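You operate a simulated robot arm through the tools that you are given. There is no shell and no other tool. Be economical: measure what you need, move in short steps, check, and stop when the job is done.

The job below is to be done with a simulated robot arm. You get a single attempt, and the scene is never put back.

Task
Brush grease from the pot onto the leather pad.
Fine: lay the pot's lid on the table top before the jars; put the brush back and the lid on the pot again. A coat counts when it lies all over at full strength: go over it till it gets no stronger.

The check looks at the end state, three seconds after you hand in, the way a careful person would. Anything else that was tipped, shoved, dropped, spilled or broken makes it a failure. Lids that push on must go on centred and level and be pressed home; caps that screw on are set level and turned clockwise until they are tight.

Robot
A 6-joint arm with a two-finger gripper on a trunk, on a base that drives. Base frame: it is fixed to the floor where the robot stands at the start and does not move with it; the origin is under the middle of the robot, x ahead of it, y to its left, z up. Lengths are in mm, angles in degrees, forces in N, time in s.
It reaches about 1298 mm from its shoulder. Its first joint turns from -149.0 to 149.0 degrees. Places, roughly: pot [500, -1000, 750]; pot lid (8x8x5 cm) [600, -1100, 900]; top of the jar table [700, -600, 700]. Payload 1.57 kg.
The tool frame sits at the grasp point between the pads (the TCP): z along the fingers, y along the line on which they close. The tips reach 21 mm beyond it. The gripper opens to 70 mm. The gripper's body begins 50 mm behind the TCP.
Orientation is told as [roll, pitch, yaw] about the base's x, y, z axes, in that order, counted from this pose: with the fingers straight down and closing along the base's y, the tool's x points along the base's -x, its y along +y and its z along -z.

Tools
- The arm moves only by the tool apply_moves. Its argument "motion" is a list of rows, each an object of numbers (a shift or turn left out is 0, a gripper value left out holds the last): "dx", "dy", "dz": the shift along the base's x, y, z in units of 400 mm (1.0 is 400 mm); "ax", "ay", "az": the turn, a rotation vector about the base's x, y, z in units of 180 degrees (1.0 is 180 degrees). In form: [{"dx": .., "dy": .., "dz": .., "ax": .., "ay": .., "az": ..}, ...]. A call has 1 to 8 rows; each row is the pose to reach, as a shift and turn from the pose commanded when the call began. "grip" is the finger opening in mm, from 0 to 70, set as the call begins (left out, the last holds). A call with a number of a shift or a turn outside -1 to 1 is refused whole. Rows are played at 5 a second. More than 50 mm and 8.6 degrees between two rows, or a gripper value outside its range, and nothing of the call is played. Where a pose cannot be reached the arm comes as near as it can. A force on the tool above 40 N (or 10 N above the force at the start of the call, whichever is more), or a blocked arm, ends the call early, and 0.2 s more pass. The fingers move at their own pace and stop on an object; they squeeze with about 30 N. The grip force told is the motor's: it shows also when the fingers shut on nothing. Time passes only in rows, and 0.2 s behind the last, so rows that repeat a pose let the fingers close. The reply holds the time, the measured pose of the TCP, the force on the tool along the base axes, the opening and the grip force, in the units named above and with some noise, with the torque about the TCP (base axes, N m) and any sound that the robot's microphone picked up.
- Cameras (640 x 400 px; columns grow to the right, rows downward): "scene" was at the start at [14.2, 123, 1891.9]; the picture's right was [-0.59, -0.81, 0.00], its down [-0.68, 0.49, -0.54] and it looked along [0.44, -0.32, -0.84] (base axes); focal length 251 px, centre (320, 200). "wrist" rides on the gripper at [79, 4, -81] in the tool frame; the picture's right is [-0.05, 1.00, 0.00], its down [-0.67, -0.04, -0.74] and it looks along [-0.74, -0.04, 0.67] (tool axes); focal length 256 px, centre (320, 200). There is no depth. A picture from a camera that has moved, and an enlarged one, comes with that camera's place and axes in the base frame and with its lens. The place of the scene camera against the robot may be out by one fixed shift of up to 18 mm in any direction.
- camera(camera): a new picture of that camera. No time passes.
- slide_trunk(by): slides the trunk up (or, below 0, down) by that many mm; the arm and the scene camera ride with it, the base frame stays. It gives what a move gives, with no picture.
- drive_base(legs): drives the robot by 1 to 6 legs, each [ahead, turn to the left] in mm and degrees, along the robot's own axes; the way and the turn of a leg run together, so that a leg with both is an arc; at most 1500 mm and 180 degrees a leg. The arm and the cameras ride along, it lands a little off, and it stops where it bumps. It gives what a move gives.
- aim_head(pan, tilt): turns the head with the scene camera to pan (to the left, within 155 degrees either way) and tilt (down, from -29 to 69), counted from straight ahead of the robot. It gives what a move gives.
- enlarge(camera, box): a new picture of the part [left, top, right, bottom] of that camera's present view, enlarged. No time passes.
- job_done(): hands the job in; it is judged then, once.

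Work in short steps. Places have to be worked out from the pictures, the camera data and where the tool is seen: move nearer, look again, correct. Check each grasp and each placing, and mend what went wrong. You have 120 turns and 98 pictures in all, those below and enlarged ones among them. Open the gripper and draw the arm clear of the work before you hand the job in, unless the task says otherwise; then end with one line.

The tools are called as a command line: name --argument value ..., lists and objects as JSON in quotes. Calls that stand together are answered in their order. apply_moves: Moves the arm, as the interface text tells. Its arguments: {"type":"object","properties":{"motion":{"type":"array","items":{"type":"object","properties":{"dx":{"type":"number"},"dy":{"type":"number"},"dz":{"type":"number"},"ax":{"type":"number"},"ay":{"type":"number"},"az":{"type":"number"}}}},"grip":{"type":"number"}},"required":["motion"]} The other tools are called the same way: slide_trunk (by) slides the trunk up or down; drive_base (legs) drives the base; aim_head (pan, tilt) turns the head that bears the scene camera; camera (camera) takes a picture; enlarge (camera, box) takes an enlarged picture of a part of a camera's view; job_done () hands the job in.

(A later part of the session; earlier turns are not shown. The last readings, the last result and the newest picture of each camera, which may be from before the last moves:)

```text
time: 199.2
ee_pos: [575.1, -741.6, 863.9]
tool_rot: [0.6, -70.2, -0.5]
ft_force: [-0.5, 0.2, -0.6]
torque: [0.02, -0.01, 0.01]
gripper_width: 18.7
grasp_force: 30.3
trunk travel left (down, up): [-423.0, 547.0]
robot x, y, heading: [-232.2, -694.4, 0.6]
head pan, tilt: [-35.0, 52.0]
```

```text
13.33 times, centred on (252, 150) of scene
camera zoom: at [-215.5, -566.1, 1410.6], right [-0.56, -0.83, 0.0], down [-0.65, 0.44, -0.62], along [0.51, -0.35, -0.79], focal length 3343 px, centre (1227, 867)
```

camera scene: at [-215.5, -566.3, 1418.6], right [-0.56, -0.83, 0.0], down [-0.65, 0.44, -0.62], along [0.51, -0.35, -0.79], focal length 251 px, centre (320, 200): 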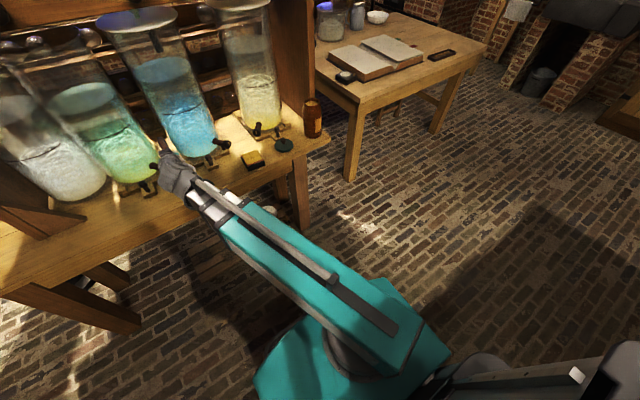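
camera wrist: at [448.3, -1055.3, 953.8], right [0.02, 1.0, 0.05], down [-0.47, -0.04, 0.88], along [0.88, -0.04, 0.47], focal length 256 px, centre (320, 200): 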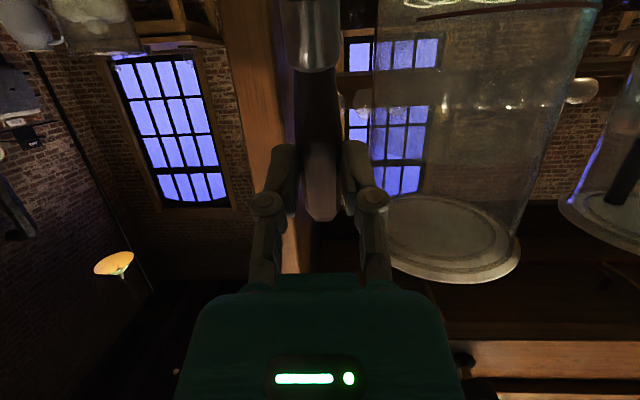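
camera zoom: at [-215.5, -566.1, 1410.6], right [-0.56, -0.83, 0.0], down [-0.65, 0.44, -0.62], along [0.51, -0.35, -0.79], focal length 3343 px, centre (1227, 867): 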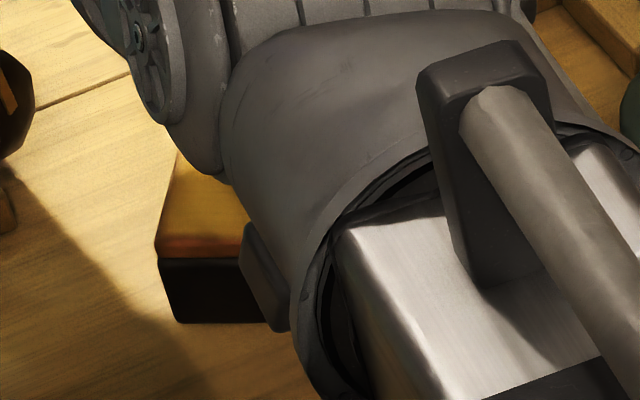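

The tap looks unchanged. I move aside in allowed steps and view the pad.

apply_moves --motion '[{"dx": -0.08, "dy": 0.06}, {"dx": -0.1, "dy": 0.17}, {"dx": -0.1, "dy": 0.29}, {"dx": -0.1, "dy": 0.41}, {"dx": -0.1, "dy": 0.54}]'

enlarge --camera "scene" --box '[214, 130, 278, 170]'

```text
refused: row 5 steps farther than a row can; nothing moved
```

```text
10.00 times, centred on (246, 150) of scene
camera zoom: at [-215.5, -566.1, 1410.6], right [-0.56, -0.83, 0.0], down [-0.65, 0.44, -0.62], along [0.51, -0.35, -0.79], focal length 2508 px, centre (1060, 700)
```

zoom: 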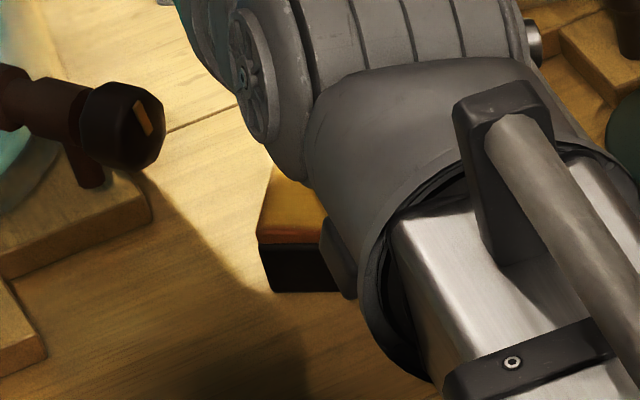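

apply_moves --motion '[{"dx": -0.08, "dy": 0.06}, {"dx": -0.1, "dy": 0.17}, {"dx": -0.1, "dy": 0.28}, {"dx": -0.1, "dy": 0.4}, {"dx": -0.1, "dy": 0.51}]'

enlarge --camera "scene" --box '[214, 130, 278, 170]'

```text
time: 200.4
ee_pos: [535.4, -537.9, 864.3]
tool_rot: [0.4, -70.3, -0.5]
ft_force: [0.1, -0.4, -0.8]
torque: [0.01, -0.02, 0.0]
gripper_width: 19.0
grasp_force: 29.5
trunk travel left (down, up): [-423.0, 547.0]
robot x, y, heading: [-230.0, -694.3, 0.7]
head pan, tilt: [-35.0, 52.0]
```

```text
10.00 times, centred on (246, 150) of scene
camera zoom: at [-215.5, -566.4, 1410.6], right [-0.56, -0.83, 0.0], down [-0.65, 0.44, -0.62], along [0.51, -0.35, -0.79], focal length 2508 px, centre (1060, 700)
```

zoom: 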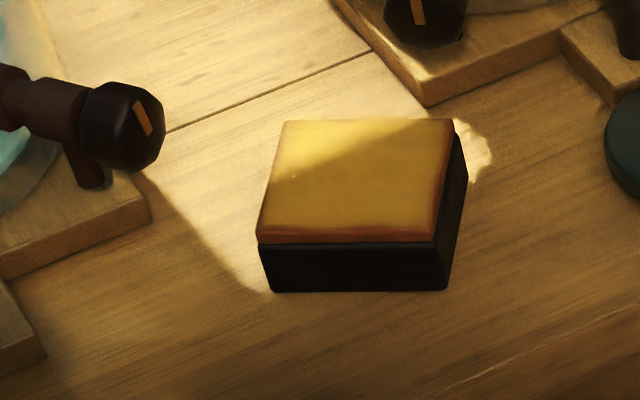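

The last edge pass turned the pad (~30°) and shoved it toward the jars; I'll set it straight after the brush is back. The coat is now full except the -y edge and front strip; I finish those with light strokes along the pad's present edges.

apply_moves --motion '[{"dx": 0.02, "dy": -0.11}, {"dx": 0.04, "dy": -0.22}, {"dx": 0.06, "dy": -0.33}, {"dx": 0.08, "dy": -0.44}, {"dx": 0.1, "dy": -0.54}, {"dx": 0.1275, "dy": -0.638}]'

slide_trunk --by -63

slide_trunk --by -2

slide_trunk --by -1

```text
time: 201.8
ee_pos: [586.3, -790.4, 865.0]
tool_rot: [0.4, -70.1, -0.4]
ft_force: [0.2, 0.4, 0.1]
torque: [0.0, 0.0, 0.01]
gripper_width: 18.8
grasp_force: 29.9
trunk travel left (down, up): [-423.0, 547.0]
robot x, y, heading: [-236.0, -692.7, 0.6]
head pan, tilt: [-35.0, 52.0]
```

```text
time: 202.8
ee_pos: [586.6, -791.0, 801.9]
tool_rot: [0.5, -70.2, -0.5]
ft_force: [-0.4, 0.8, 0.6]
torque: [-0.01, 0.0, 0.03]
gripper_width: 18.9
grasp_force: 29.9
trunk travel left (down, up): [-360.0, 610.0]
robot x, y, heading: [-230.8, -691.9, 0.6]
head pan, tilt: [-35.0, 52.0]
```

```text
time: 203.3
ee_pos: [585.4, -790.5, 799.8]
tool_rot: [0.4, -70.2, -0.6]
ft_force: [0.5, 0.7, -0.7]
torque: [0.0, 0.03, 0.01]
gripper_width: 18.7
grasp_force: 29.8
trunk travel left (down, up): [-358.0, 612.0]
robot x, y, heading: [-235.8, -694.3, 0.7]
head pan, tilt: [-35.0, 52.0]
```

```text
time: 203.9
ee_pos: [586.1, -790.7, 798.9]
tool_rot: [0.5, -70.3, -0.6]
ft_force: [0.6, 0.3, 4.4]
torque: [-0.01, 0.09, -0.03]
gripper_width: 18.8
grasp_force: 29.8
trunk travel left (down, up): [-357.0, 613.0]
robot x, y, heading: [-230.2, -691.5, 0.6]
head pan, tilt: [-35.0, 52.0]
```

apply_moves --motion '[{"dx": -0.065, "dy": 0.035}, {"dx": 0, "dy": -0.005}, {"dx": 0.06, "dy": -0.045}, {"dx": 0.05, "dy": -0.065}, {"dx": -0.01, "dy": -0.025}, {"dx": -0.075, "dy": 0.015}, {"dx": -0.01, "dy": -0.025}, {"dx": 0.05, "dy": -0.065}]'

slide_trunk --by -1

apply_moves --motion '[{"dx": -0.06, "dy": 0.04}, {"dx": -0.125, "dy": 0.08}, {"dx": -0.085, "dy": 0.135}, {"dx": -0.05, "dy": 0.19}, {"dx": -0.085, "dy": 0.135}, {"dx": -0.125, "dy": 0.08}, {"dx": -0.06, "dy": 0.04}, {"dx": 0, "dy": 0}]'

slide_trunk --by 66

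apply_moves --motion '[{"dx": -0.05, "dy": 0.1}, {"dx": -0.1, "dy": 0.2}, {"dx": -0.15, "dy": 0.3}, {"dx": -0.17, "dy": 0.42}, {"dx": -0.18, "dy": 0.54}, {"dx": -0.18, "dy": 0.66}]'

enlarge --camera "scene" --box '[214, 130, 278, 170]'

```text
time: 205.7
ee_pos: [603.1, -816.6, 798.7]
tool_rot: [0.5, -70.3, -0.6]
ft_force: [-4.3, 2.9, 2.6]
torque: [0.03, -0.02, 0.04]
gripper_width: 19.2
grasp_force: 30.4
trunk travel left (down, up): [-357.0, 613.0]
robot x, y, heading: [-235.2, -691.0, 0.7]
head pan, tilt: [-35.0, 52.0]
```

```text
time: 206.2
ee_pos: [603.6, -815.0, 799.2]
tool_rot: [0.4, -70.3, -0.5]
ft_force: [-6.4, 3.9, 7.0]
torque: [-0.03, -0.05, -0.02]
gripper_width: 18.9
grasp_force: 30.6
trunk travel left (down, up): [-356.0, 614.0]
robot x, y, heading: [-234.3, -687.4, 0.7]
head pan, tilt: [-35.0, 52.0]
```

```text
time: 208.0
ee_pos: [604.7, -815.1, 798.5]
tool_rot: [0.4, -70.3, -0.5]
ft_force: [-3.1, 3.1, 2.8]
torque: [0.02, -0.05, 0.05]
gripper_width: 18.6
grasp_force: 29.8
trunk travel left (down, up): [-356.0, 614.0]
robot x, y, heading: [-232.0, -693.9, 0.9]
head pan, tilt: [-35.0, 52.0]
```

```text
time: 209.0
ee_pos: [604.0, -816.8, 863.3]
tool_rot: [0.3, -70.3, -0.5]
ft_force: [0.2, 0.2, -0.6]
torque: [0.0, 0.0, 0.0]
gripper_width: 18.7
grasp_force: 30.4
trunk travel left (down, up): [-422.0, 548.0]
robot x, y, heading: [-235.8, -691.8, 0.9]
head pan, tilt: [-35.0, 52.0]
```

```text
time: 210.4
ee_pos: [533.1, -552.6, 862.5]
tool_rot: [0.4, -70.1, -0.4]
ft_force: [0.3, -0.7, 0.1]
torque: [0.0, -0.02, 0.0]
gripper_width: 18.9
grasp_force: 29.7
trunk travel left (down, up): [-422.0, 548.0]
robot x, y, heading: [-230.5, -692.9, 0.8]
head pan, tilt: [-35.0, 52.0]
```

```text
10.00 times, centred on (246, 150) of scene
camera zoom: at [-215.5, -566.5, 1409.6], right [-0.56, -0.83, 0.0], down [-0.65, 0.44, -0.62], along [0.51, -0.35, -0.79], focal length 2508 px, centre (1060, 700)
```

zoom: 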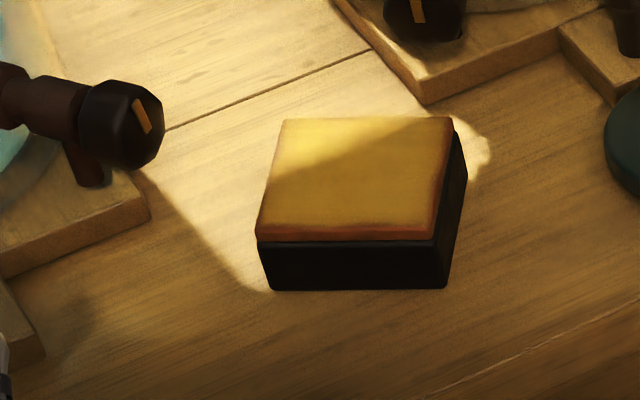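

enlarge --camera "scene" --box '[238, 140, 262, 155]'

```text
16.00 times, centred on (250, 148) of scene
camera zoom: at [-215.5, -566.5, 1409.6], right [-0.56, -0.83, 0.0], down [-0.65, 0.44, -0.62], along [0.51, -0.35, -0.79], focal length 4012 px, centre (1440, 1040)
```

zoom: 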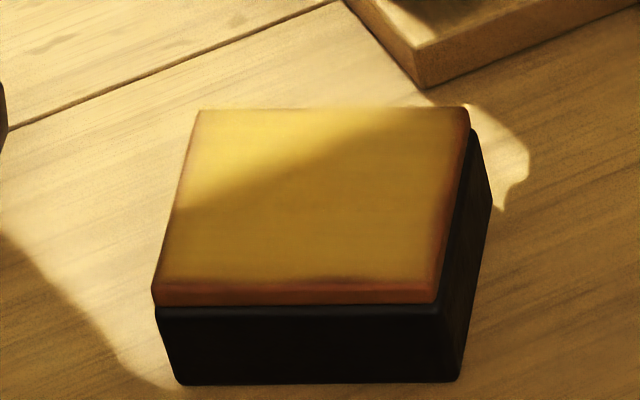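

Coat is full nearly everywhere; only a narrow fade on the -y edge remains. One more light pass right on that edge, 5 mm further out.

apply_moves --motion '[{"dx": 0.02, "dy": -0.11}, {"dx": 0.04, "dy": -0.22}, {"dx": 0.06, "dy": -0.33}, {"dx": 0.08, "dy": -0.44}, {"dx": 0.1, "dy": -0.54}, {"dx": 0.132, "dy": -0.6}]'

slide_trunk --by -66

apply_moves --motion '[{"dx": -0.04, "dy": 0.0}, {"dx": -0.088, "dy": 0.008}, {"dx": -0.02, "dy": -0.036}, {"dx": 0.05, "dy": -0.08}, {"dx": -0.02, "dy": -0.036}, {"dx": -0.088, "dy": 0.008}, {"dx": -0.02, "dy": -0.036}, {"dx": 0.05, "dy": -0.08}]'

apply_moves --motion '[{"dx": 0.0, "dy": 0.05}, {"dx": 0.03, "dy": 0.1}, {"dx": 0.03, "dy": 0.1}]'

slide_trunk --by 66

apply_moves --motion '[{"dx": -0.05, "dy": 0.1}, {"dx": -0.1, "dy": 0.2}, {"dx": -0.15, "dy": 0.3}, {"dx": -0.18, "dy": 0.4}, {"dx": -0.18, "dy": 0.5}, {"dx": -0.18, "dy": 0.6}]'

enlarge --camera "scene" --box '[230, 135, 262, 155]'

```text
time: 211.8
ee_pos: [586.2, -791.8, 863.3]
tool_rot: [0.4, -70.2, -0.6]
ft_force: [-0.4, 0.7, -0.6]
torque: [0.02, 0.04, -0.05]
gripper_width: 18.8
grasp_force: 30.1
trunk travel left (down, up): [-422.0, 548.0]
robot x, y, heading: [-230.9, -690.7, 0.7]
head pan, tilt: [-35.0, 52.0]
```

```text
time: 212.9
ee_pos: [586.4, -791.6, 799.3]
tool_rot: [0.4, -70.3, -0.4]
ft_force: [4.2, -0.9, 13.1]
torque: [-0.01, 0.09, -0.01]
gripper_width: 18.6
grasp_force: 29.7
trunk travel left (down, up): [-356.0, 614.0]
robot x, y, heading: [-230.7, -693.6, 0.7]
head pan, tilt: [-35.0, 52.0]
```

```text
time: 214.7
ee_pos: [603.6, -824.9, 799.3]
tool_rot: [0.4, -70.4, -0.4]
ft_force: [-12.6, 2.8, 8.2]
torque: [-0.04, 0.07, -0.1]
gripper_width: 18.8
grasp_force: 29.9
trunk travel left (down, up): [-356.0, 614.0]
robot x, y, heading: [-232.6, -692.4, 0.8]
head pan, tilt: [-35.0, 52.0]
```

```text
time: 215.5
ee_pos: [619.2, -783.7, 798.1]
tool_rot: [0.5, -70.3, -0.6]
ft_force: [1.2, -2.0, 5.6]
torque: [-0.05, 0.05, 0.04]
gripper_width: 19.1
grasp_force: 29.5
trunk travel left (down, up): [-356.0, 614.0]
robot x, y, heading: [-232.4, -692.4, 0.9]
head pan, tilt: [-35.0, 52.0]
```

```text
time: 216.5
ee_pos: [619.7, -783.3, 863.5]
tool_rot: [0.4, -70.3, -0.5]
ft_force: [0.3, 0.0, 0.0]
torque: [0.02, 0.01, 0.0]
gripper_width: 18.6
grasp_force: 30.1
trunk travel left (down, up): [-422.0, 548.0]
robot x, y, heading: [-234.4, -692.5, 0.8]
head pan, tilt: [-35.0, 52.0]
```

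```text
time: 217.9
ee_pos: [546.6, -544.5, 864.5]
tool_rot: [0.5, -70.4, -0.5]
ft_force: [-1.0, -0.9, 0.6]
torque: [-0.01, 0.03, 0.06]
gripper_width: 18.7
grasp_force: 30.0
trunk travel left (down, up): [-422.0, 548.0]
robot x, y, heading: [-235.7, -691.3, 0.5]
head pan, tilt: [-35.0, 52.0]
```

```text
16.00 times, centred on (246, 145) of scene
camera zoom: at [-215.5, -566.4, 1409.6], right [-0.56, -0.83, 0.0], down [-0.65, 0.44, -0.62], along [0.51, -0.35, -0.79], focal length 4012 px, centre (1504, 1080)
```

zoom: 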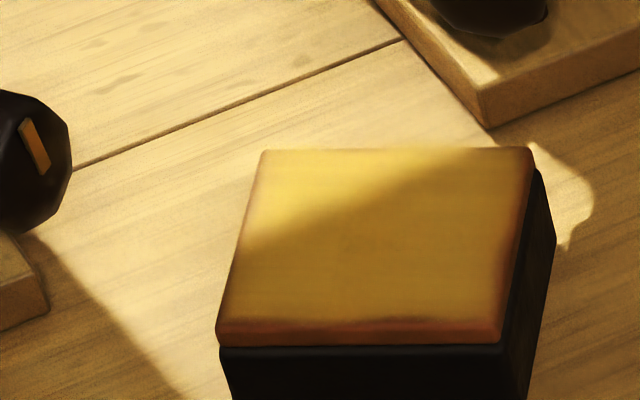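

No further change: the coat is as strong as it gets, right to a hairline at the edges. Now put the brush back: raise, un-pitch 63° (brush sits ~7° tilted in the jaws), then yaw to 89°.

slide_trunk --by 140

apply_moves --motion '[{"ay": 0.045, "dx": -0.02}, {"ay": 0.09, "dx": -0.05}, {"ay": 0.135, "dx": -0.05}, {"ay": 0.18, "dx": -0.05}, {"ay": 0.225, "dx": -0.05}, {"ay": 0.27, "dx": -0.05}, {"ay": 0.315, "dx": -0.05}, {"ay": 0.352, "dx": -0.05}]'

apply_moves --motion '[{"az": 0.045}, {"az": 0.09}, {"az": 0.135}, {"az": 0.18}, {"az": 0.225}, {"az": 0.27}, {"az": 0.315}, {"az": 0.36}]'

apply_moves --motion '[{"az": 0.045, "dy": 0.03}, {"az": 0.09, "dy": 0.06}, {"az": 0.135, "dy": 0.085}]'

camera --camera "wrist"

enlarge --camera "scene" --box '[130, 80, 258, 160]'

```text
time: 219.6
ee_pos: [546.1, -543.0, 1003.6]
tool_rot: [0.4, -70.2, -0.5]
ft_force: [-1.0, -0.1, -0.5]
torque: [-0.01, -0.01, 0.01]
gripper_width: 19.0
grasp_force: 29.9
trunk travel left (down, up): [-562.0, 408.0]
robot x, y, heading: [-234.2, -689.7, 0.7]
head pan, tilt: [-35.0, 52.0]
```

```text
time: 221.4
ee_pos: [532.9, -542.8, 882.5]
tool_rot: [0.0, -6.9, -0.1]
ft_force: [-0.2, 1.3, -0.5]
torque: [-0.02, -0.01, -0.01]
gripper_width: 18.4
grasp_force: 29.9
out of reach, approached as far as the arm can: row 1, 2, 3, 4, 5, 6, 7, 8
trunk travel left (down, up): [-562.0, 408.0]
robot x, y, heading: [-232.3, -689.5, 0.9]
head pan, tilt: [-35.0, 52.0]
```

```text
time: 223.2
ee_pos: [528.4, -543.8, 882.6]
tool_rot: [0.0, -7.0, 64.8]
ft_force: [-0.2, -0.7, -0.2]
torque: [0.02, -0.04, -0.04]
gripper_width: 18.7
grasp_force: 30.6
out of reach, approached as far as the arm can: row 7, 8
trunk travel left (down, up): [-562.0, 408.0]
robot x, y, heading: [-235.0, -692.0, 0.8]
head pan, tilt: [-35.0, 52.0]
```

```text
time: 224.0
ee_pos: [525.5, -508.2, 881.9]
tool_rot: [-0.1, -6.9, 89.1]
ft_force: [-0.3, -0.2, -0.4]
torque: [-0.02, -0.01, -0.03]
gripper_width: 18.9
grasp_force: 30.6
trunk travel left (down, up): [-562.0, 408.0]
robot x, y, heading: [-233.4, -695.9, 0.7]
head pan, tilt: [-35.0, 52.0]
```

```text
19 pictures are left
camera wrist: at [520.8, -596.2, 953.3], right [-1.0, 0.07, 0.01], down [0.04, 0.57, 0.82], along [0.05, 0.82, -0.57], focal length 256 px, centre (320, 200)
```

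wrist: 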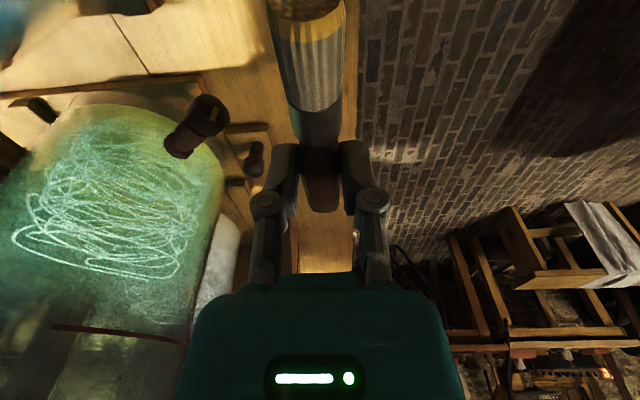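

```text
5.00 times, centred on (194, 120) of scene
camera zoom: at [-215.4, -566.1, 1549.6], right [-0.56, -0.83, 0.0], down [-0.65, 0.44, -0.62], along [0.51, -0.35, -0.79], focal length 1254 px, centre (950, 600)
```

zoom: 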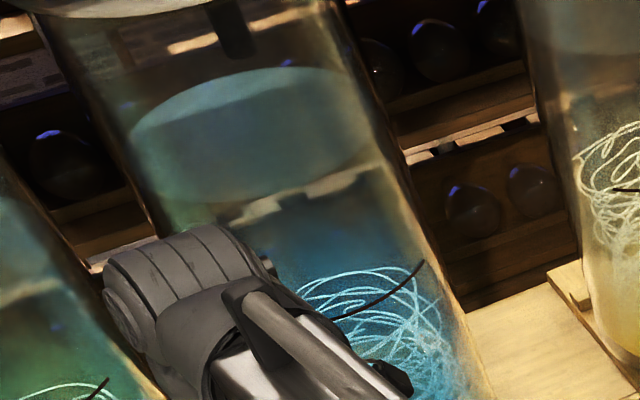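

The brush has slid ~28 mm back and tilted ~20° in the jaws (bristles up). I add 13.6° tilt to level it, and head for TCP (535.5,-523.5) so the tip lands where it was (y≈-589).

apply_moves --motion '[{"ax": 0.035}, {"ax": 0.0756}, {"ax": 0.0756, "dx": 0.025, "dy": -0.038}, {"ax": 0.0756, "dx": 0.025, "dy": -0.038}]'

camera --camera "wrist"

```text
time: 225.0
ee_pos: [535.4, -524.0, 893.1]
tool_rot: [0.3, -20.5, 88.8]
ft_force: [-0.6, 0.4, 0.8]
torque: [-0.01, 0.0, 0.02]
gripper_width: 19.0
grasp_force: 29.4
out of reach, approached as far as the arm can: row 1, 2, 3, 4
trunk travel left (down, up): [-562.0, 408.0]
robot x, y, heading: [-231.0, -691.0, 0.8]
head pan, tilt: [-35.0, 52.0]
```

```text
17 pictures are left
camera wrist: at [529.4, -626.6, 940.9], right [-1.0, 0.07, 0.02], down [0.05, 0.36, 0.93], along [0.06, 0.93, -0.36], focal length 256 px, centre (320, 200)
```

wrist: 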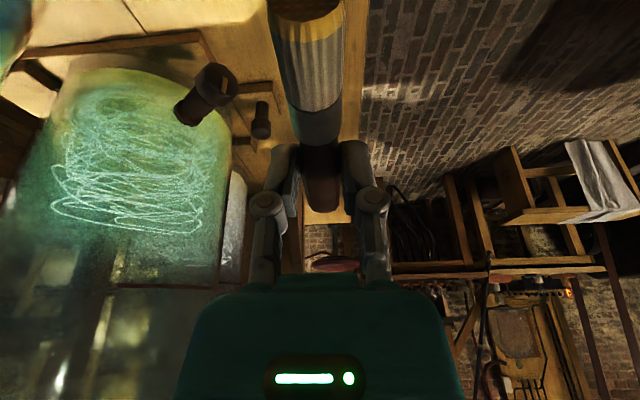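

Lower to about 12 mm above release height, then feel.

slide_trunk --by -155

slide_trunk --by -6

slide_trunk --by -3

slide_trunk --by -2

camera --camera "scene"

```text
time: 226.8
ee_pos: [534.8, -524.7, 739.1]
tool_rot: [0.3, -20.5, 88.9]
ft_force: [0.0, -0.1, -0.3]
torque: [0.01, 0.0, 0.01]
gripper_width: 18.6
grasp_force: 29.8
trunk travel left (down, up): [-407.0, 563.0]
robot x, y, heading: [-233.3, -690.4, 0.5]
head pan, tilt: [-35.0, 52.0]
```

```text
time: 227.3
ee_pos: [535.5, -523.9, 731.1]
tool_rot: [0.3, -20.5, 88.9]
ft_force: [0.2, 0.8, -0.3]
torque: [0.02, -0.01, -0.02]
gripper_width: 18.7
grasp_force: 29.6
trunk travel left (down, up): [-401.0, 569.0]
robot x, y, heading: [-229.4, -692.6, 0.7]
head pan, tilt: [-35.0, 52.0]
```

```text
time: 227.8
ee_pos: [535.1, -523.2, 728.4]
tool_rot: [0.3, -20.5, 88.9]
ft_force: [0.2, -0.1, 0.1]
torque: [0.01, 0.0, 0.02]
gripper_width: 18.6
grasp_force: 29.9
trunk travel left (down, up): [-398.0, 572.0]
robot x, y, heading: [-234.2, -690.0, 0.9]
head pan, tilt: [-35.0, 52.0]
```

```text
time: 228.4
ee_pos: [535.2, -523.2, 726.3]
tool_rot: [0.3, -20.6, 88.9]
ft_force: [0.2, -0.2, -0.8]
torque: [-0.01, -0.03, 0.0]
gripper_width: 18.9
grasp_force: 30.1
trunk travel left (down, up): [-396.0, 574.0]
robot x, y, heading: [-230.4, -692.2, 0.7]
head pan, tilt: [-35.0, 52.0]
```

```text
16 pictures are left
camera scene: at [-215.5, -566.1, 1383.5], right [-0.56, -0.83, 0.0], down [-0.65, 0.44, -0.62], along [0.51, -0.35, -0.79], focal length 251 px, centre (320, 200)
```

scene: 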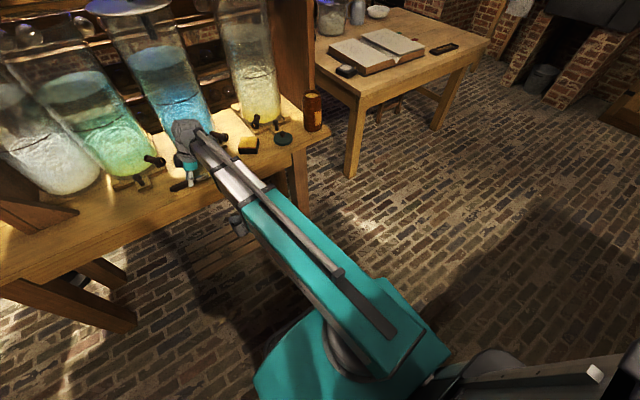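

slide_trunk --by -2

slide_trunk --by -1

apply_moves --motion '[{}, {}, {}]' --grip 40

slide_trunk --by 100

camera --camera "wrist"

```text
time: 228.9
ee_pos: [533.8, -524.9, 725.4]
tool_rot: [0.2, -20.6, 88.9]
ft_force: [3.8, -0.8, 15.9]
torque: [0.8, -0.1, -0.05]
gripper_width: 19.0
grasp_force: 29.8
trunk travel left (down, up): [-394.0, 576.0]
robot x, y, heading: [-236.0, -690.5, 0.7]
head pan, tilt: [-35.0, 52.0]
```

```text
time: 229.4
ee_pos: [533.8, -524.6, 725.8]
tool_rot: [0.2, -20.5, 88.9]
ft_force: [6.8, 1.3, 29.4]
torque: [0.47, -0.16, -0.07]
gripper_width: 18.8
grasp_force: 29.9
trunk travel left (down, up): [-393.0, 577.0]
robot x, y, heading: [-234.4, -693.3, 0.5]
head pan, tilt: [-35.0, 52.0]
```

```text
time: 230.2
ee_pos: [534.6, -524.8, 722.9]
tool_rot: [0.2, -20.5, 88.9]
ft_force: [0.5, 0.4, -0.4]
torque: [0.0, 0.05, 0.01]
gripper_width: 40.0
grasp_force: 0.0
trunk travel left (down, up): [-393.0, 577.0]
robot x, y, heading: [-232.4, -691.3, 0.9]
head pan, tilt: [-35.0, 52.0]
```

```text
time: 231.5
ee_pos: [535.1, -523.4, 824.4]
tool_rot: [0.3, -20.5, 89.0]
ft_force: [-0.4, 0.3, -0.2]
torque: [-0.01, 0.01, 0.0]
gripper_width: 40.1
grasp_force: 0.0
trunk travel left (down, up): [-493.0, 477.0]
robot x, y, heading: [-229.8, -691.9, 0.9]
head pan, tilt: [-35.0, 52.0]
```

```text
15 pictures are left
camera wrist: at [529.3, -626.3, 872.0], right [-1.0, 0.07, 0.02], down [0.05, 0.36, 0.93], along [0.06, 0.93, -0.36], focal length 256 px, centre (320, 200)
```

wrist: 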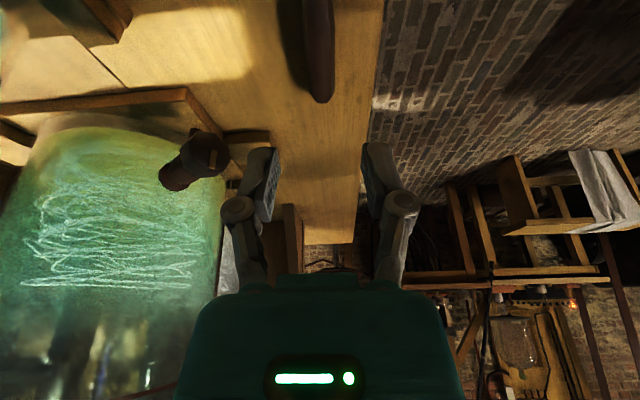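

The brush lies back exactly where it was (end at y≈-450). Now I straighten the pad: turn the gripper to yaw 0 keeping a 20° forward lean, close the fingers, and go above the spot behind the pad's rear corner A≈(637,-768).

slide_trunk --by 60

apply_moves --motion '[{"az": -0.045, "dy": -0.07}, {"az": -0.09, "dy": -0.15}, {"az": -0.135, "dy": -0.23}, {"az": -0.18, "dy": -0.31}, {"az": -0.225, "dy": -0.4}, {"az": -0.27, "dy": -0.48}, {"az": -0.315, "dy": -0.56}, {"az": -0.36, "dy": -0.64}]' --grip 0

apply_moves --motion '[{"az": -0.045, "dx": 0.05}, {"az": -0.09, "dx": 0.13}, {"az": -0.135, "dx": 0.2}, {"az": -0.135, "dx": 0.28}]'

slide_trunk --by -90

camera --camera "wrist"

```text
time: 232.5
ee_pos: [534.1, -524.6, 883.2]
tool_rot: [0.3, -20.6, 88.9]
ft_force: [-0.7, -0.3, -0.7]
torque: [0.0, 0.03, 0.01]
gripper_width: 40.0
grasp_force: 0.1
trunk travel left (down, up): [-553.0, 417.0]
robot x, y, heading: [-234.9, -692.9, 0.7]
head pan, tilt: [-35.0, 52.0]
```

```text
time: 234.3
ee_pos: [534.6, -780.8, 883.3]
tool_rot: [0.3, -20.5, 23.9]
ft_force: [0.3, 0.9, -0.8]
torque: [-0.02, 0.02, -0.02]
gripper_width: 0.1
grasp_force: 28.6
trunk travel left (down, up): [-553.0, 417.0]
robot x, y, heading: [-234.0, -689.7, 0.9]
head pan, tilt: [-35.0, 52.0]
```

```text
time: 235.3
ee_pos: [648.5, -779.8, 883.9]
tool_rot: [0.4, -20.4, -0.5]
ft_force: [0.2, 0.0, -0.5]
torque: [-0.02, 0.01, -0.01]
gripper_width: 0.2
grasp_force: 28.7
trunk travel left (down, up): [-553.0, 417.0]
robot x, y, heading: [-233.8, -688.9, 0.8]
head pan, tilt: [-35.0, 52.0]
```

```text
time: 236.6
ee_pos: [646.2, -780.4, 794.8]
tool_rot: [0.2, -20.5, -0.1]
ft_force: [1.1, 0.6, 0.2]
torque: [0.04, 0.01, -0.03]
gripper_width: 0.1
grasp_force: 28.8
trunk travel left (down, up): [-463.0, 507.0]
robot x, y, heading: [-233.2, -688.7, 0.6]
head pan, tilt: [-35.0, 52.0]
```

```text
14 pictures are left
camera wrist: at [544.0, -775.4, 842.0], right [0.05, 1.0, 0.02], down [0.36, -0.04, 0.93], along [0.93, -0.04, -0.36], focal length 256 px, centre (320, 200)
```

wrist: 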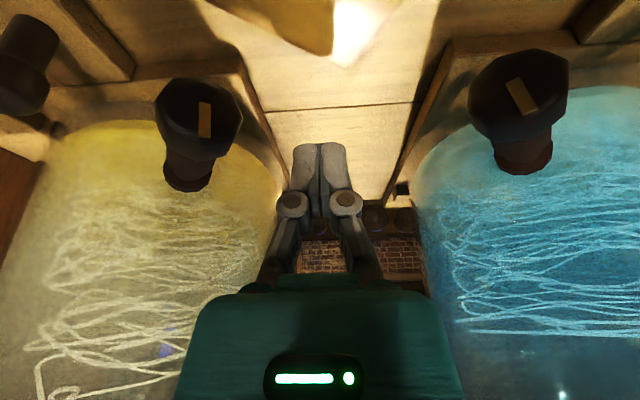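

Corner A seen at (635,-772), matching; fingers fit behind with taps well clear. Lower and pull the corner toward (-x,+y).

slide_trunk --by -66

apply_moves --motion '[{"dx": -0.03, "dy": 0.008}, {"dx": -0.055, "dy": 0.018}, {"dx": -0.08, "dy": 0.026}, {"dx": -0.1, "dy": 0.03}]'

camera --camera "wrist"

```text
time: 237.6
ee_pos: [646.0, -780.4, 727.6]
tool_rot: [0.3, -20.5, -0.2]
ft_force: [1.4, -1.2, -1.1]
torque: [0.01, -0.01, -0.01]
gripper_width: 0.0
grasp_force: 29.2
trunk travel left (down, up): [-397.0, 573.0]
robot x, y, heading: [-234.4, -693.2, 0.7]
head pan, tilt: [-35.0, 52.0]
```

```text
time: 238.6
ee_pos: [607.3, -769.5, 727.8]
tool_rot: [0.2, -20.5, -0.2]
ft_force: [2.4, 0.4, 1.9]
torque: [0.04, 0.02, -0.06]
gripper_width: 0.0
grasp_force: 28.6
trunk travel left (down, up): [-397.0, 573.0]
robot x, y, heading: [-237.5, -690.4, 1.0]
head pan, tilt: [-35.0, 52.0]
```

```text
13 pictures are left
camera wrist: at [504.2, -763.7, 776.0], right [0.05, 1.0, 0.02], down [0.36, -0.04, 0.93], along [0.93, -0.04, -0.36], focal length 256 px, centre (320, 200)
```

wrist: 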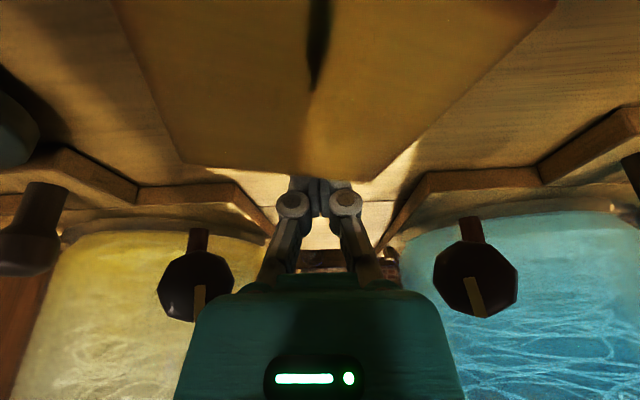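

Pad is nearly straight (about -13° left, centre ≈(560,-771)). I shift toward corner A and pull once more.

apply_moves --motion '[{"dx": 0.045}, {"dx": 0.045, "dy": 0.047}, {"dx": 0.01, "dy": 0.047}, {"dx": -0.01, "dy": 0.047}, {"dx": -0.02, "dy": 0.047}]'

apply_moves --motion '[{"dx": 0.05}, {"dx": 0.05}]'

slide_trunk --by 90

camera --camera "wrist"

```text
time: 239.8
ee_pos: [598.0, -750.9, 727.7]
tool_rot: [0.2, -20.5, -0.4]
ft_force: [4.3, 0.6, 4.3]
torque: [0.06, 0.06, 0.01]
gripper_width: 0.0
grasp_force: 28.8
trunk travel left (down, up): [-397.0, 573.0]
robot x, y, heading: [-235.5, -690.7, 0.6]
head pan, tilt: [-35.0, 52.0]
```

```text
time: 240.4
ee_pos: [617.1, -751.2, 728.2]
tool_rot: [0.2, -20.4, -0.2]
ft_force: [-0.4, 0.5, 0.1]
torque: [0.0, -0.04, 0.01]
gripper_width: 0.2
grasp_force: 28.8
trunk travel left (down, up): [-397.0, 573.0]
robot x, y, heading: [-237.1, -691.4, 0.6]
head pan, tilt: [-35.0, 52.0]
```

```text
time: 241.7
ee_pos: [617.5, -750.2, 818.0]
tool_rot: [0.3, -20.5, -0.2]
ft_force: [-0.2, -0.2, 0.7]
torque: [-0.01, 0.01, 0.0]
gripper_width: 0.1
grasp_force: 28.4
trunk travel left (down, up): [-487.0, 483.0]
robot x, y, heading: [-229.6, -692.7, 0.7]
head pan, tilt: [-35.0, 52.0]
```

```text
12 pictures are left
camera wrist: at [515.9, -746.0, 866.0], right [0.05, 1.0, 0.02], down [0.36, -0.04, 0.93], along [0.93, -0.04, -0.37], focal length 256 px, centre (320, 200)
```

wrist: 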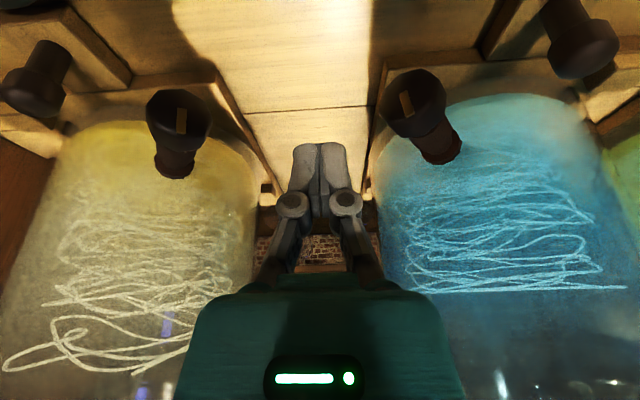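

Next: raise, un-lean, and move back toward the lid; then check pad and lid in one picture.

slide_trunk --by 60

apply_moves --motion '[{"dx": -0.11}, {"dx": -0.22, "ay": 0.03}, {"dx": -0.33, "ay": 0.06}, {"dx": -0.36, "dy": -0.09, "ay": 0.09}, {"dx": -0.36, "dy": -0.19, "ay": 0.1139}, {"dx": -0.36, "dy": -0.29, "ay": 0.1139}, {"dx": -0.36, "dy": -0.395, "ay": 0.1139}]' --grip 60

camera --camera "wrist"

enlarge --camera "scene" --box '[190, 110, 286, 170]'

```text
time: 242.7
ee_pos: [618.5, -749.8, 877.3]
tool_rot: [0.2, -20.5, -0.2]
ft_force: [-0.6, -0.8, 0.0]
torque: [-0.02, -0.02, -0.01]
gripper_width: 0.0
grasp_force: 28.8
trunk travel left (down, up): [-547.0, 423.0]
robot x, y, heading: [-233.4, -686.8, 0.9]
head pan, tilt: [-35.0, 52.0]
```

```text
time: 244.3
ee_pos: [475.1, -909.9, 865.4]
tool_rot: [0.2, 0.1, -0.2]
ft_force: [0.8, 0.8, 0.1]
torque: [-0.02, 0.03, 0.0]
gripper_width: 60.1
grasp_force: 0.1
out of reach, approached as far as the arm can: row 2, 3, 4, 5, 6, 7
trunk travel left (down, up): [-547.0, 423.0]
robot x, y, heading: [-233.6, -693.9, 0.5]
head pan, tilt: [-35.0, 52.0]
```

```text
11 pictures are left
camera wrist: at [396.3, -905.4, 947.3], right [0.06, 1.0, 0.0], down [0.67, -0.04, 0.74], along [0.74, -0.04, -0.67], focal length 256 px, centre (320, 200)
```

wrist: 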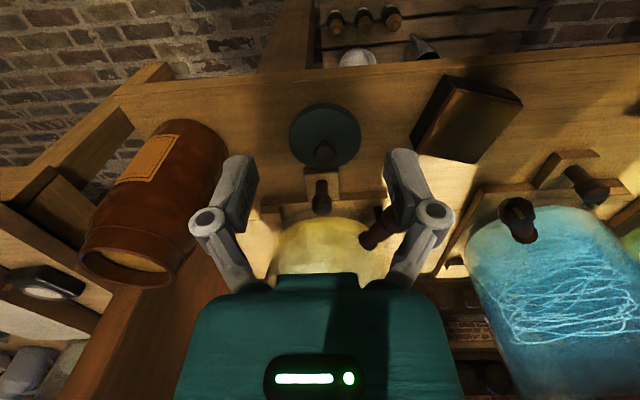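

```text
6.67 times, centred on (238, 140) of scene
camera zoom: at [-215.5, -565.8, 1534.5], right [-0.56, -0.83, 0.0], down [-0.65, 0.44, -0.62], along [0.51, -0.35, -0.79], focal length 1672 px, centre (867, 600)
```

zoom: 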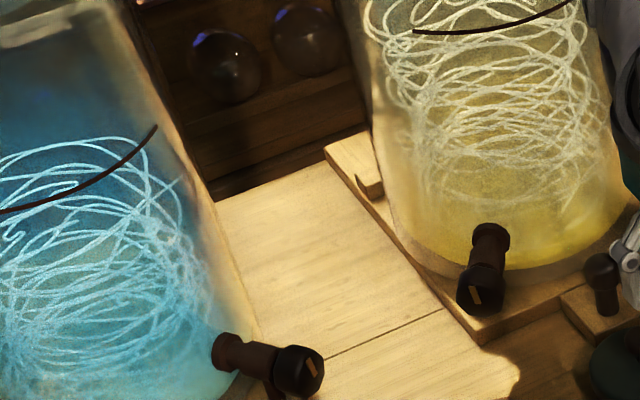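

enlarge --camera "wrist" --box '[272, 60, 544, 230]'

```text
2.35 times, centred on (408, 145) of wrist
camera zoom: at [396.3, -905.4, 947.3], right [0.06, 1.0, 0.0], down [0.67, -0.04, 0.74], along [0.74, -0.04, -0.67], focal length 602 px, centre (113, 329)
```

zoom: 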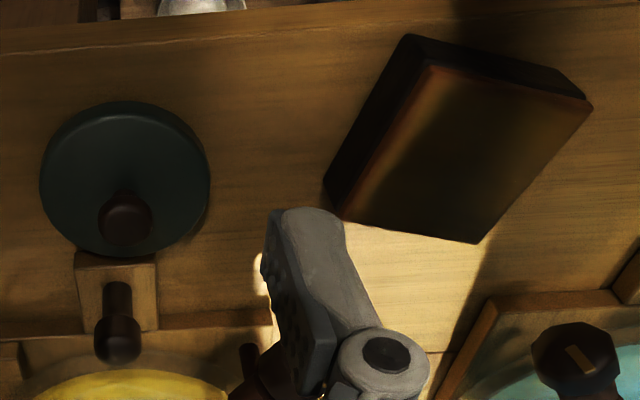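

Pad is back near its place (centre ≈(545,-770)), still ~9° turned. A small push on the front -y corner in +x straightens it.

apply_moves --motion '[{"dx": 0, "dy": 0.1}, {"dx": 0, "dy": 0.2}, {"dx": 0, "dy": 0.288}, {"dx": 0, "dy": 0.288}, {"dx": 0, "dy": 0.288}]' --grip 0

slide_trunk --by -137

apply_moves --motion '[{"dx": 0.03}, {"dx": 0.05}, {"dx": 0.07}, {"dx": 0.08}]'

apply_moves --motion '[{"dx": -0.05}, {"dx": -0.09}]'

slide_trunk --by 137

apply_moves --motion '[{"dx": 0, "dy": -0.1}, {"dx": 0, "dy": -0.2}, {"dx": 0, "dy": -0.288}]' --grip 60

enlarge --camera "wrist" --box '[272, 60, 544, 230]'

```text
time: 245.5
ee_pos: [474.5, -793.1, 865.3]
tool_rot: [0.3, 0.0, -0.2]
ft_force: [1.0, 0.2, -0.8]
torque: [-0.02, -0.01, 0.02]
gripper_width: 0.1
grasp_force: 27.9
trunk travel left (down, up): [-547.0, 423.0]
robot x, y, heading: [-232.5, -691.6, 0.5]
head pan, tilt: [-35.0, 52.0]
```

```text
time: 247.1
ee_pos: [474.9, -793.7, 729.7]
tool_rot: [0.2, -0.1, -0.2]
ft_force: [-0.4, -0.9, -0.7]
torque: [-0.02, -0.01, -0.01]
gripper_width: 0.1
grasp_force: 28.2
trunk travel left (down, up): [-410.0, 560.0]
robot x, y, heading: [-234.2, -689.3, 0.8]
head pan, tilt: [-35.0, 52.0]
```

```text
time: 248.1
ee_pos: [507.4, -794.0, 728.2]
tool_rot: [0.2, 0.0, -0.2]
ft_force: [-3.6, -0.4, 0.5]
torque: [-0.04, 0.03, 0.0]
gripper_width: 0.0
grasp_force: 28.4
trunk travel left (down, up): [-410.0, 560.0]
robot x, y, heading: [-234.1, -692.2, 0.6]
head pan, tilt: [-35.0, 52.0]
```

```text
time: 248.7
ee_pos: [471.9, -794.3, 728.9]
tool_rot: [0.2, -0.1, -0.2]
ft_force: [-0.4, -0.5, 0.1]
torque: [0.02, 0.01, 0.0]
gripper_width: 0.2
grasp_force: 28.9
trunk travel left (down, up): [-410.0, 560.0]
robot x, y, heading: [-231.8, -692.1, 0.7]
head pan, tilt: [-35.0, 52.0]
```

```text
time: 250.4
ee_pos: [471.2, -795.0, 865.9]
tool_rot: [0.2, 0.0, -0.3]
ft_force: [-0.6, 0.2, 0.7]
torque: [-0.02, 0.02, 0.03]
gripper_width: 0.2
grasp_force: 28.6
trunk travel left (down, up): [-547.0, 423.0]
robot x, y, heading: [-236.9, -691.7, 0.7]
head pan, tilt: [-35.0, 52.0]
```

```text
time: 251.2
ee_pos: [471.5, -910.6, 866.6]
tool_rot: [0.2, 0.0, -0.1]
ft_force: [0.2, 0.9, 0.0]
torque: [-0.04, 0.03, -0.05]
gripper_width: 59.9
grasp_force: 0.2
trunk travel left (down, up): [-547.0, 423.0]
robot x, y, heading: [-234.5, -687.5, 0.6]
head pan, tilt: [-35.0, 52.0]
```

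```text
2.35 times, centred on (408, 145) of wrist
camera zoom: at [392.3, -905.9, 947.2], right [0.06, 1.0, 0.0], down [0.67, -0.04, 0.74], along [0.74, -0.04, -0.67], focal length 602 px, centre (113, 329)
```

zoom: 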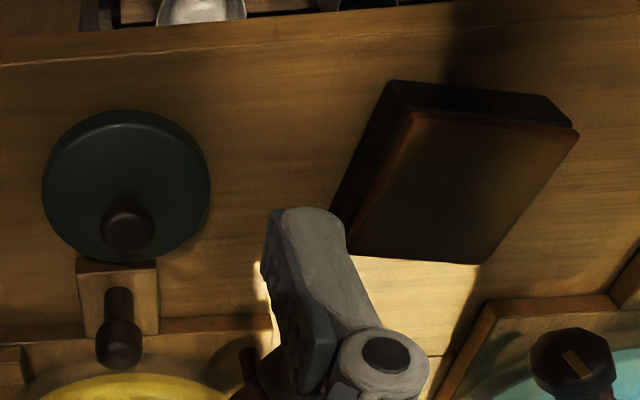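

Pad is straight again. Now to the lid: TCP to (552.8,-909), lower to ≈743 and grip the knob as before.

apply_moves --motion '[{"dx": 0.1, "az": 0.005}, {"dx": 0.2035, "dy": 0.004, "az": 0.011}, {"dx": 0.2035, "dy": 0.004, "az": 0.011}]'

slide_trunk --by -122.5

apply_moves --motion '[{}, {}, {}, {}, {}]' --grip 5

slide_trunk --by 12

camera --camera "wrist"

```text
time: 252.0
ee_pos: [553.3, -908.6, 866.2]
tool_rot: [0.2, 0.1, 1.8]
ft_force: [0.0, -0.1, 0.7]
torque: [0.0, 0.05, -0.02]
gripper_width: 60.1
grasp_force: 0.0
trunk travel left (down, up): [-547.0, 423.0]
robot x, y, heading: [-233.0, -691.7, 0.8]
head pan, tilt: [-35.0, 52.0]
```

```text
time: 253.5
ee_pos: [553.1, -909.2, 742.6]
tool_rot: [0.2, 0.0, 1.7]
ft_force: [0.5, -0.4, -0.1]
torque: [0.02, 0.0, 0.0]
gripper_width: 60.0
grasp_force: 0.0
trunk travel left (down, up): [-425.0, 545.0]
robot x, y, heading: [-232.8, -693.1, 0.6]
head pan, tilt: [-35.0, 52.0]
```

```text
time: 254.7
ee_pos: [552.2, -908.4, 744.7]
tool_rot: [0.2, 0.0, 1.9]
ft_force: [0.9, -1.3, 6.7]
torque: [-0.02, -0.05, 0.04]
gripper_width: 22.5
grasp_force: 29.7
trunk travel left (down, up): [-425.0, 545.0]
robot x, y, heading: [-236.1, -689.8, 0.4]
head pan, tilt: [-35.0, 52.0]
```

```text
time: 255.3
ee_pos: [553.1, -909.5, 755.6]
tool_rot: [0.2, 0.0, 1.8]
ft_force: [0.3, 0.2, -0.5]
torque: [-0.02, -0.01, -0.02]
gripper_width: 22.3
grasp_force: 29.4
trunk travel left (down, up): [-437.0, 533.0]
robot x, y, heading: [-235.4, -690.4, 0.8]
head pan, tilt: [-35.0, 52.0]
```

```text
7 pictures are left
camera wrist: at [473.2, -906.6, 836.6], right [0.02, 1.0, 0.0], down [0.67, -0.02, 0.74], along [0.74, -0.02, -0.67], focal length 256 px, centre (320, 200)
```

wrist: 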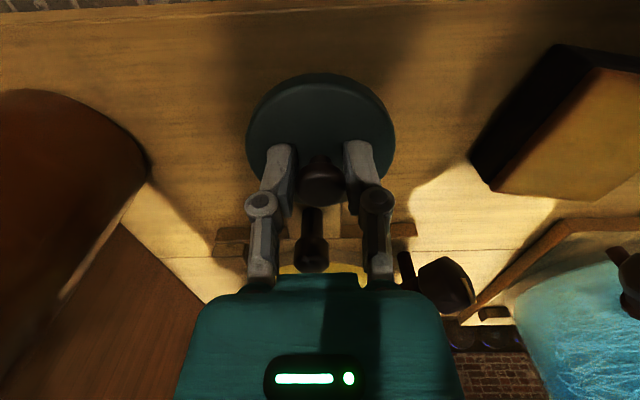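

Lid held. Lift 200 mm and carry over the pot at (563.7,-1062.4).

slide_trunk --by 30

slide_trunk --by 172

apply_moves --motion '[{"dx": 0, "dy": -0.1}, {"dx": 0.0, "dy": -0.2}, {"dx": 0.015, "dy": -0.3}, {"dx": 0.0268, "dy": -0.383}, {"dx": 0.0268, "dy": -0.383}]'

enlarge --camera "wrist" --box '[208, 0, 432, 140]'

```text
time: 256.0
ee_pos: [552.3, -909.5, 783.9]
tool_rot: [0.2, 0.0, 1.8]
ft_force: [0.7, -0.6, -1.0]
torque: [0.0, 0.01, 0.03]
gripper_width: 22.2
grasp_force: 30.2
trunk travel left (down, up): [-467.0, 503.0]
robot x, y, heading: [-238.5, -690.7, 0.7]
head pan, tilt: [-35.0, 52.0]
```

```text
time: 258.0
ee_pos: [552.3, -909.1, 956.5]
tool_rot: [0.2, 0.0, 1.8]
ft_force: [0.4, -0.4, 0.3]
torque: [-0.03, 0.0, 0.0]
gripper_width: 22.4
grasp_force: 30.9
trunk travel left (down, up): [-639.0, 331.0]
robot x, y, heading: [-229.6, -689.7, 0.6]
head pan, tilt: [-35.0, 52.0]
```

```text
time: 259.2
ee_pos: [562.2, -1063.2, 955.9]
tool_rot: [0.2, -0.1, 1.7]
ft_force: [-0.4, 0.1, -1.4]
torque: [0.03, 0.02, -0.01]
gripper_width: 22.0
grasp_force: 29.9
trunk travel left (down, up): [-639.0, 331.0]
robot x, y, heading: [-234.0, -694.2, 0.8]
head pan, tilt: [-35.0, 52.0]
```

```text
2.86 times, centred on (320, 70) of wrist
camera zoom: at [483.7, -1061.5, 1038.6], right [0.02, 1.0, 0.0], down [0.67, -0.02, 0.74], along [0.74, -0.01, -0.67], focal length 731 px, centre (320, 571)
```

zoom: 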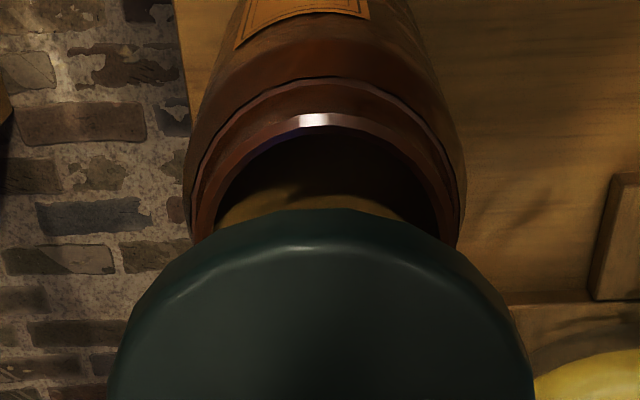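

Opening centre appears ~1.5–2 mm toward +y from the lid; I nudge +1.6 mm in x and y and lower in stages, watching force.

apply_moves --motion '[{"dx": 0.004, "dy": 0.004}, {"dx": 0.004, "dy": 0.004}]'

slide_trunk --by -40

slide_trunk --by -7

enlarge --camera "wrist" --box '[224, 20, 416, 140]'

```text
time: 259.8
ee_pos: [564.5, -1060.9, 957.9]
tool_rot: [0.2, 0.0, 1.9]
ft_force: [0.7, 0.7, -1.3]
torque: [0.02, -0.02, 0.0]
gripper_width: 22.0
grasp_force: 29.7
trunk travel left (down, up): [-639.0, 331.0]
robot x, y, heading: [-231.7, -693.7, 0.5]
head pan, tilt: [-35.0, 52.0]
```

```text
time: 260.6
ee_pos: [565.1, -1061.0, 917.3]
tool_rot: [0.2, 0.0, 1.8]
ft_force: [-0.1, 0.1, -0.9]
torque: [-0.03, -0.03, -0.01]
gripper_width: 22.3
grasp_force: 29.7
trunk travel left (down, up): [-599.0, 371.0]
robot x, y, heading: [-233.3, -693.7, 0.8]
head pan, tilt: [-35.0, 52.0]
```

```text
time: 261.1
ee_pos: [564.4, -1061.6, 909.6]
tool_rot: [0.3, 0.0, 1.7]
ft_force: [-0.5, -0.7, -0.3]
torque: [0.01, 0.03, 0.0]
gripper_width: 21.9
grasp_force: 30.1
trunk travel left (down, up): [-592.0, 378.0]
robot x, y, heading: [-232.4, -688.6, 0.7]
head pan, tilt: [-35.0, 52.0]
```

```text
3.33 times, centred on (320, 80) of wrist
camera zoom: at [485.4, -1058.9, 991.6], right [0.02, 1.0, 0.0], down [0.67, -0.02, 0.74], along [0.74, -0.02, -0.67], focal length 853 px, centre (320, 600)
```

zoom: 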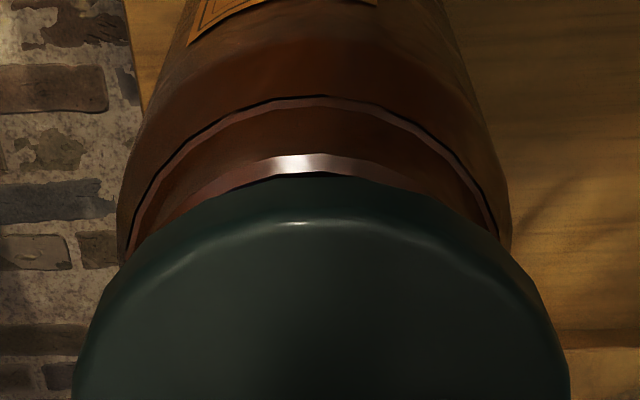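

Lid is concentric with the neck. Continue down in small steps.

slide_trunk --by -5

slide_trunk --by -5

slide_trunk --by -4

slide_trunk --by -3

```text
time: 261.7
ee_pos: [564.6, -1060.2, 904.7]
tool_rot: [0.2, 0.0, 1.7]
ft_force: [-0.3, 0.2, -0.9]
torque: [-0.03, 0.0, 0.03]
gripper_width: 22.1
grasp_force: 30.2
trunk travel left (down, up): [-587.0, 383.0]
robot x, y, heading: [-230.5, -691.9, 0.8]
head pan, tilt: [-35.0, 52.0]
```

```text
time: 262.2
ee_pos: [565.0, -1060.6, 900.1]
tool_rot: [0.2, 0.0, 1.6]
ft_force: [0.4, -1.1, 0.1]
torque: [-0.01, 0.03, 0.04]
gripper_width: 22.3
grasp_force: 29.6
trunk travel left (down, up): [-582.0, 388.0]
robot x, y, heading: [-234.5, -690.4, 0.6]
head pan, tilt: [-35.0, 52.0]
```

```text
time: 262.8
ee_pos: [565.2, -1060.1, 895.5]
tool_rot: [0.2, 0.0, 1.7]
ft_force: [0.0, 0.0, -1.1]
torque: [-0.02, 0.0, 0.02]
gripper_width: 22.2
grasp_force: 30.1
trunk travel left (down, up): [-578.0, 392.0]
robot x, y, heading: [-233.9, -693.0, 0.5]
head pan, tilt: [-35.0, 52.0]
```

```text
time: 263.3
ee_pos: [564.5, -1060.1, 892.5]
tool_rot: [0.1, 0.0, 1.7]
ft_force: [-0.3, -0.1, -0.5]
torque: [0.01, 0.01, 0.02]
gripper_width: 22.1
grasp_force: 30.3
trunk travel left (down, up): [-575.0, 395.0]
robot x, y, heading: [-229.9, -691.6, 0.7]
head pan, tilt: [-35.0, 52.0]
```

It slides on freely to 892.5, nearly home. Press home with further small steps.

slide_trunk --by -2

slide_trunk --by -2

slide_trunk --by -2

```text
time: 263.8
ee_pos: [563.7, -1062.9, 892.2]
tool_rot: [0.1, 0.0, 1.8]
ft_force: [1.7, -0.6, 4.7]
torque: [-0.03, -0.03, 0.03]
gripper_width: 22.2
grasp_force: 29.7
trunk travel left (down, up): [-573.0, 397.0]
robot x, y, heading: [-233.3, -689.1, 0.7]
head pan, tilt: [-35.0, 52.0]
```

```text
time: 264.3
ee_pos: [563.9, -1059.0, 890.9]
tool_rot: [0.2, -0.1, 1.7]
ft_force: [5.2, -3.3, 24.9]
torque: [-0.04, -0.25, 0.05]
gripper_width: 22.0
grasp_force: 29.6
trunk travel left (down, up): [-571.0, 399.0]
robot x, y, heading: [-234.0, -691.6, 1.0]
head pan, tilt: [-35.0, 52.0]
```

```text
time: 264.8
ee_pos: [563.5, -1060.5, 889.8]
tool_rot: [0.0, -0.3, 1.7]
ft_force: [3.2, -1.3, 32.4]
torque: [0.01, 0.35, 0.06]
gripper_width: 22.1
grasp_force: 30.0
trunk travel left (down, up): [-569.0, 401.0]
robot x, y, heading: [-234.0, -691.1, 0.8]
head pan, tilt: [-35.0, 52.0]
stopped: the force on the tool passed its limit at 43 N (the readings are from after the stop); the commanded pose is now the measured one
```

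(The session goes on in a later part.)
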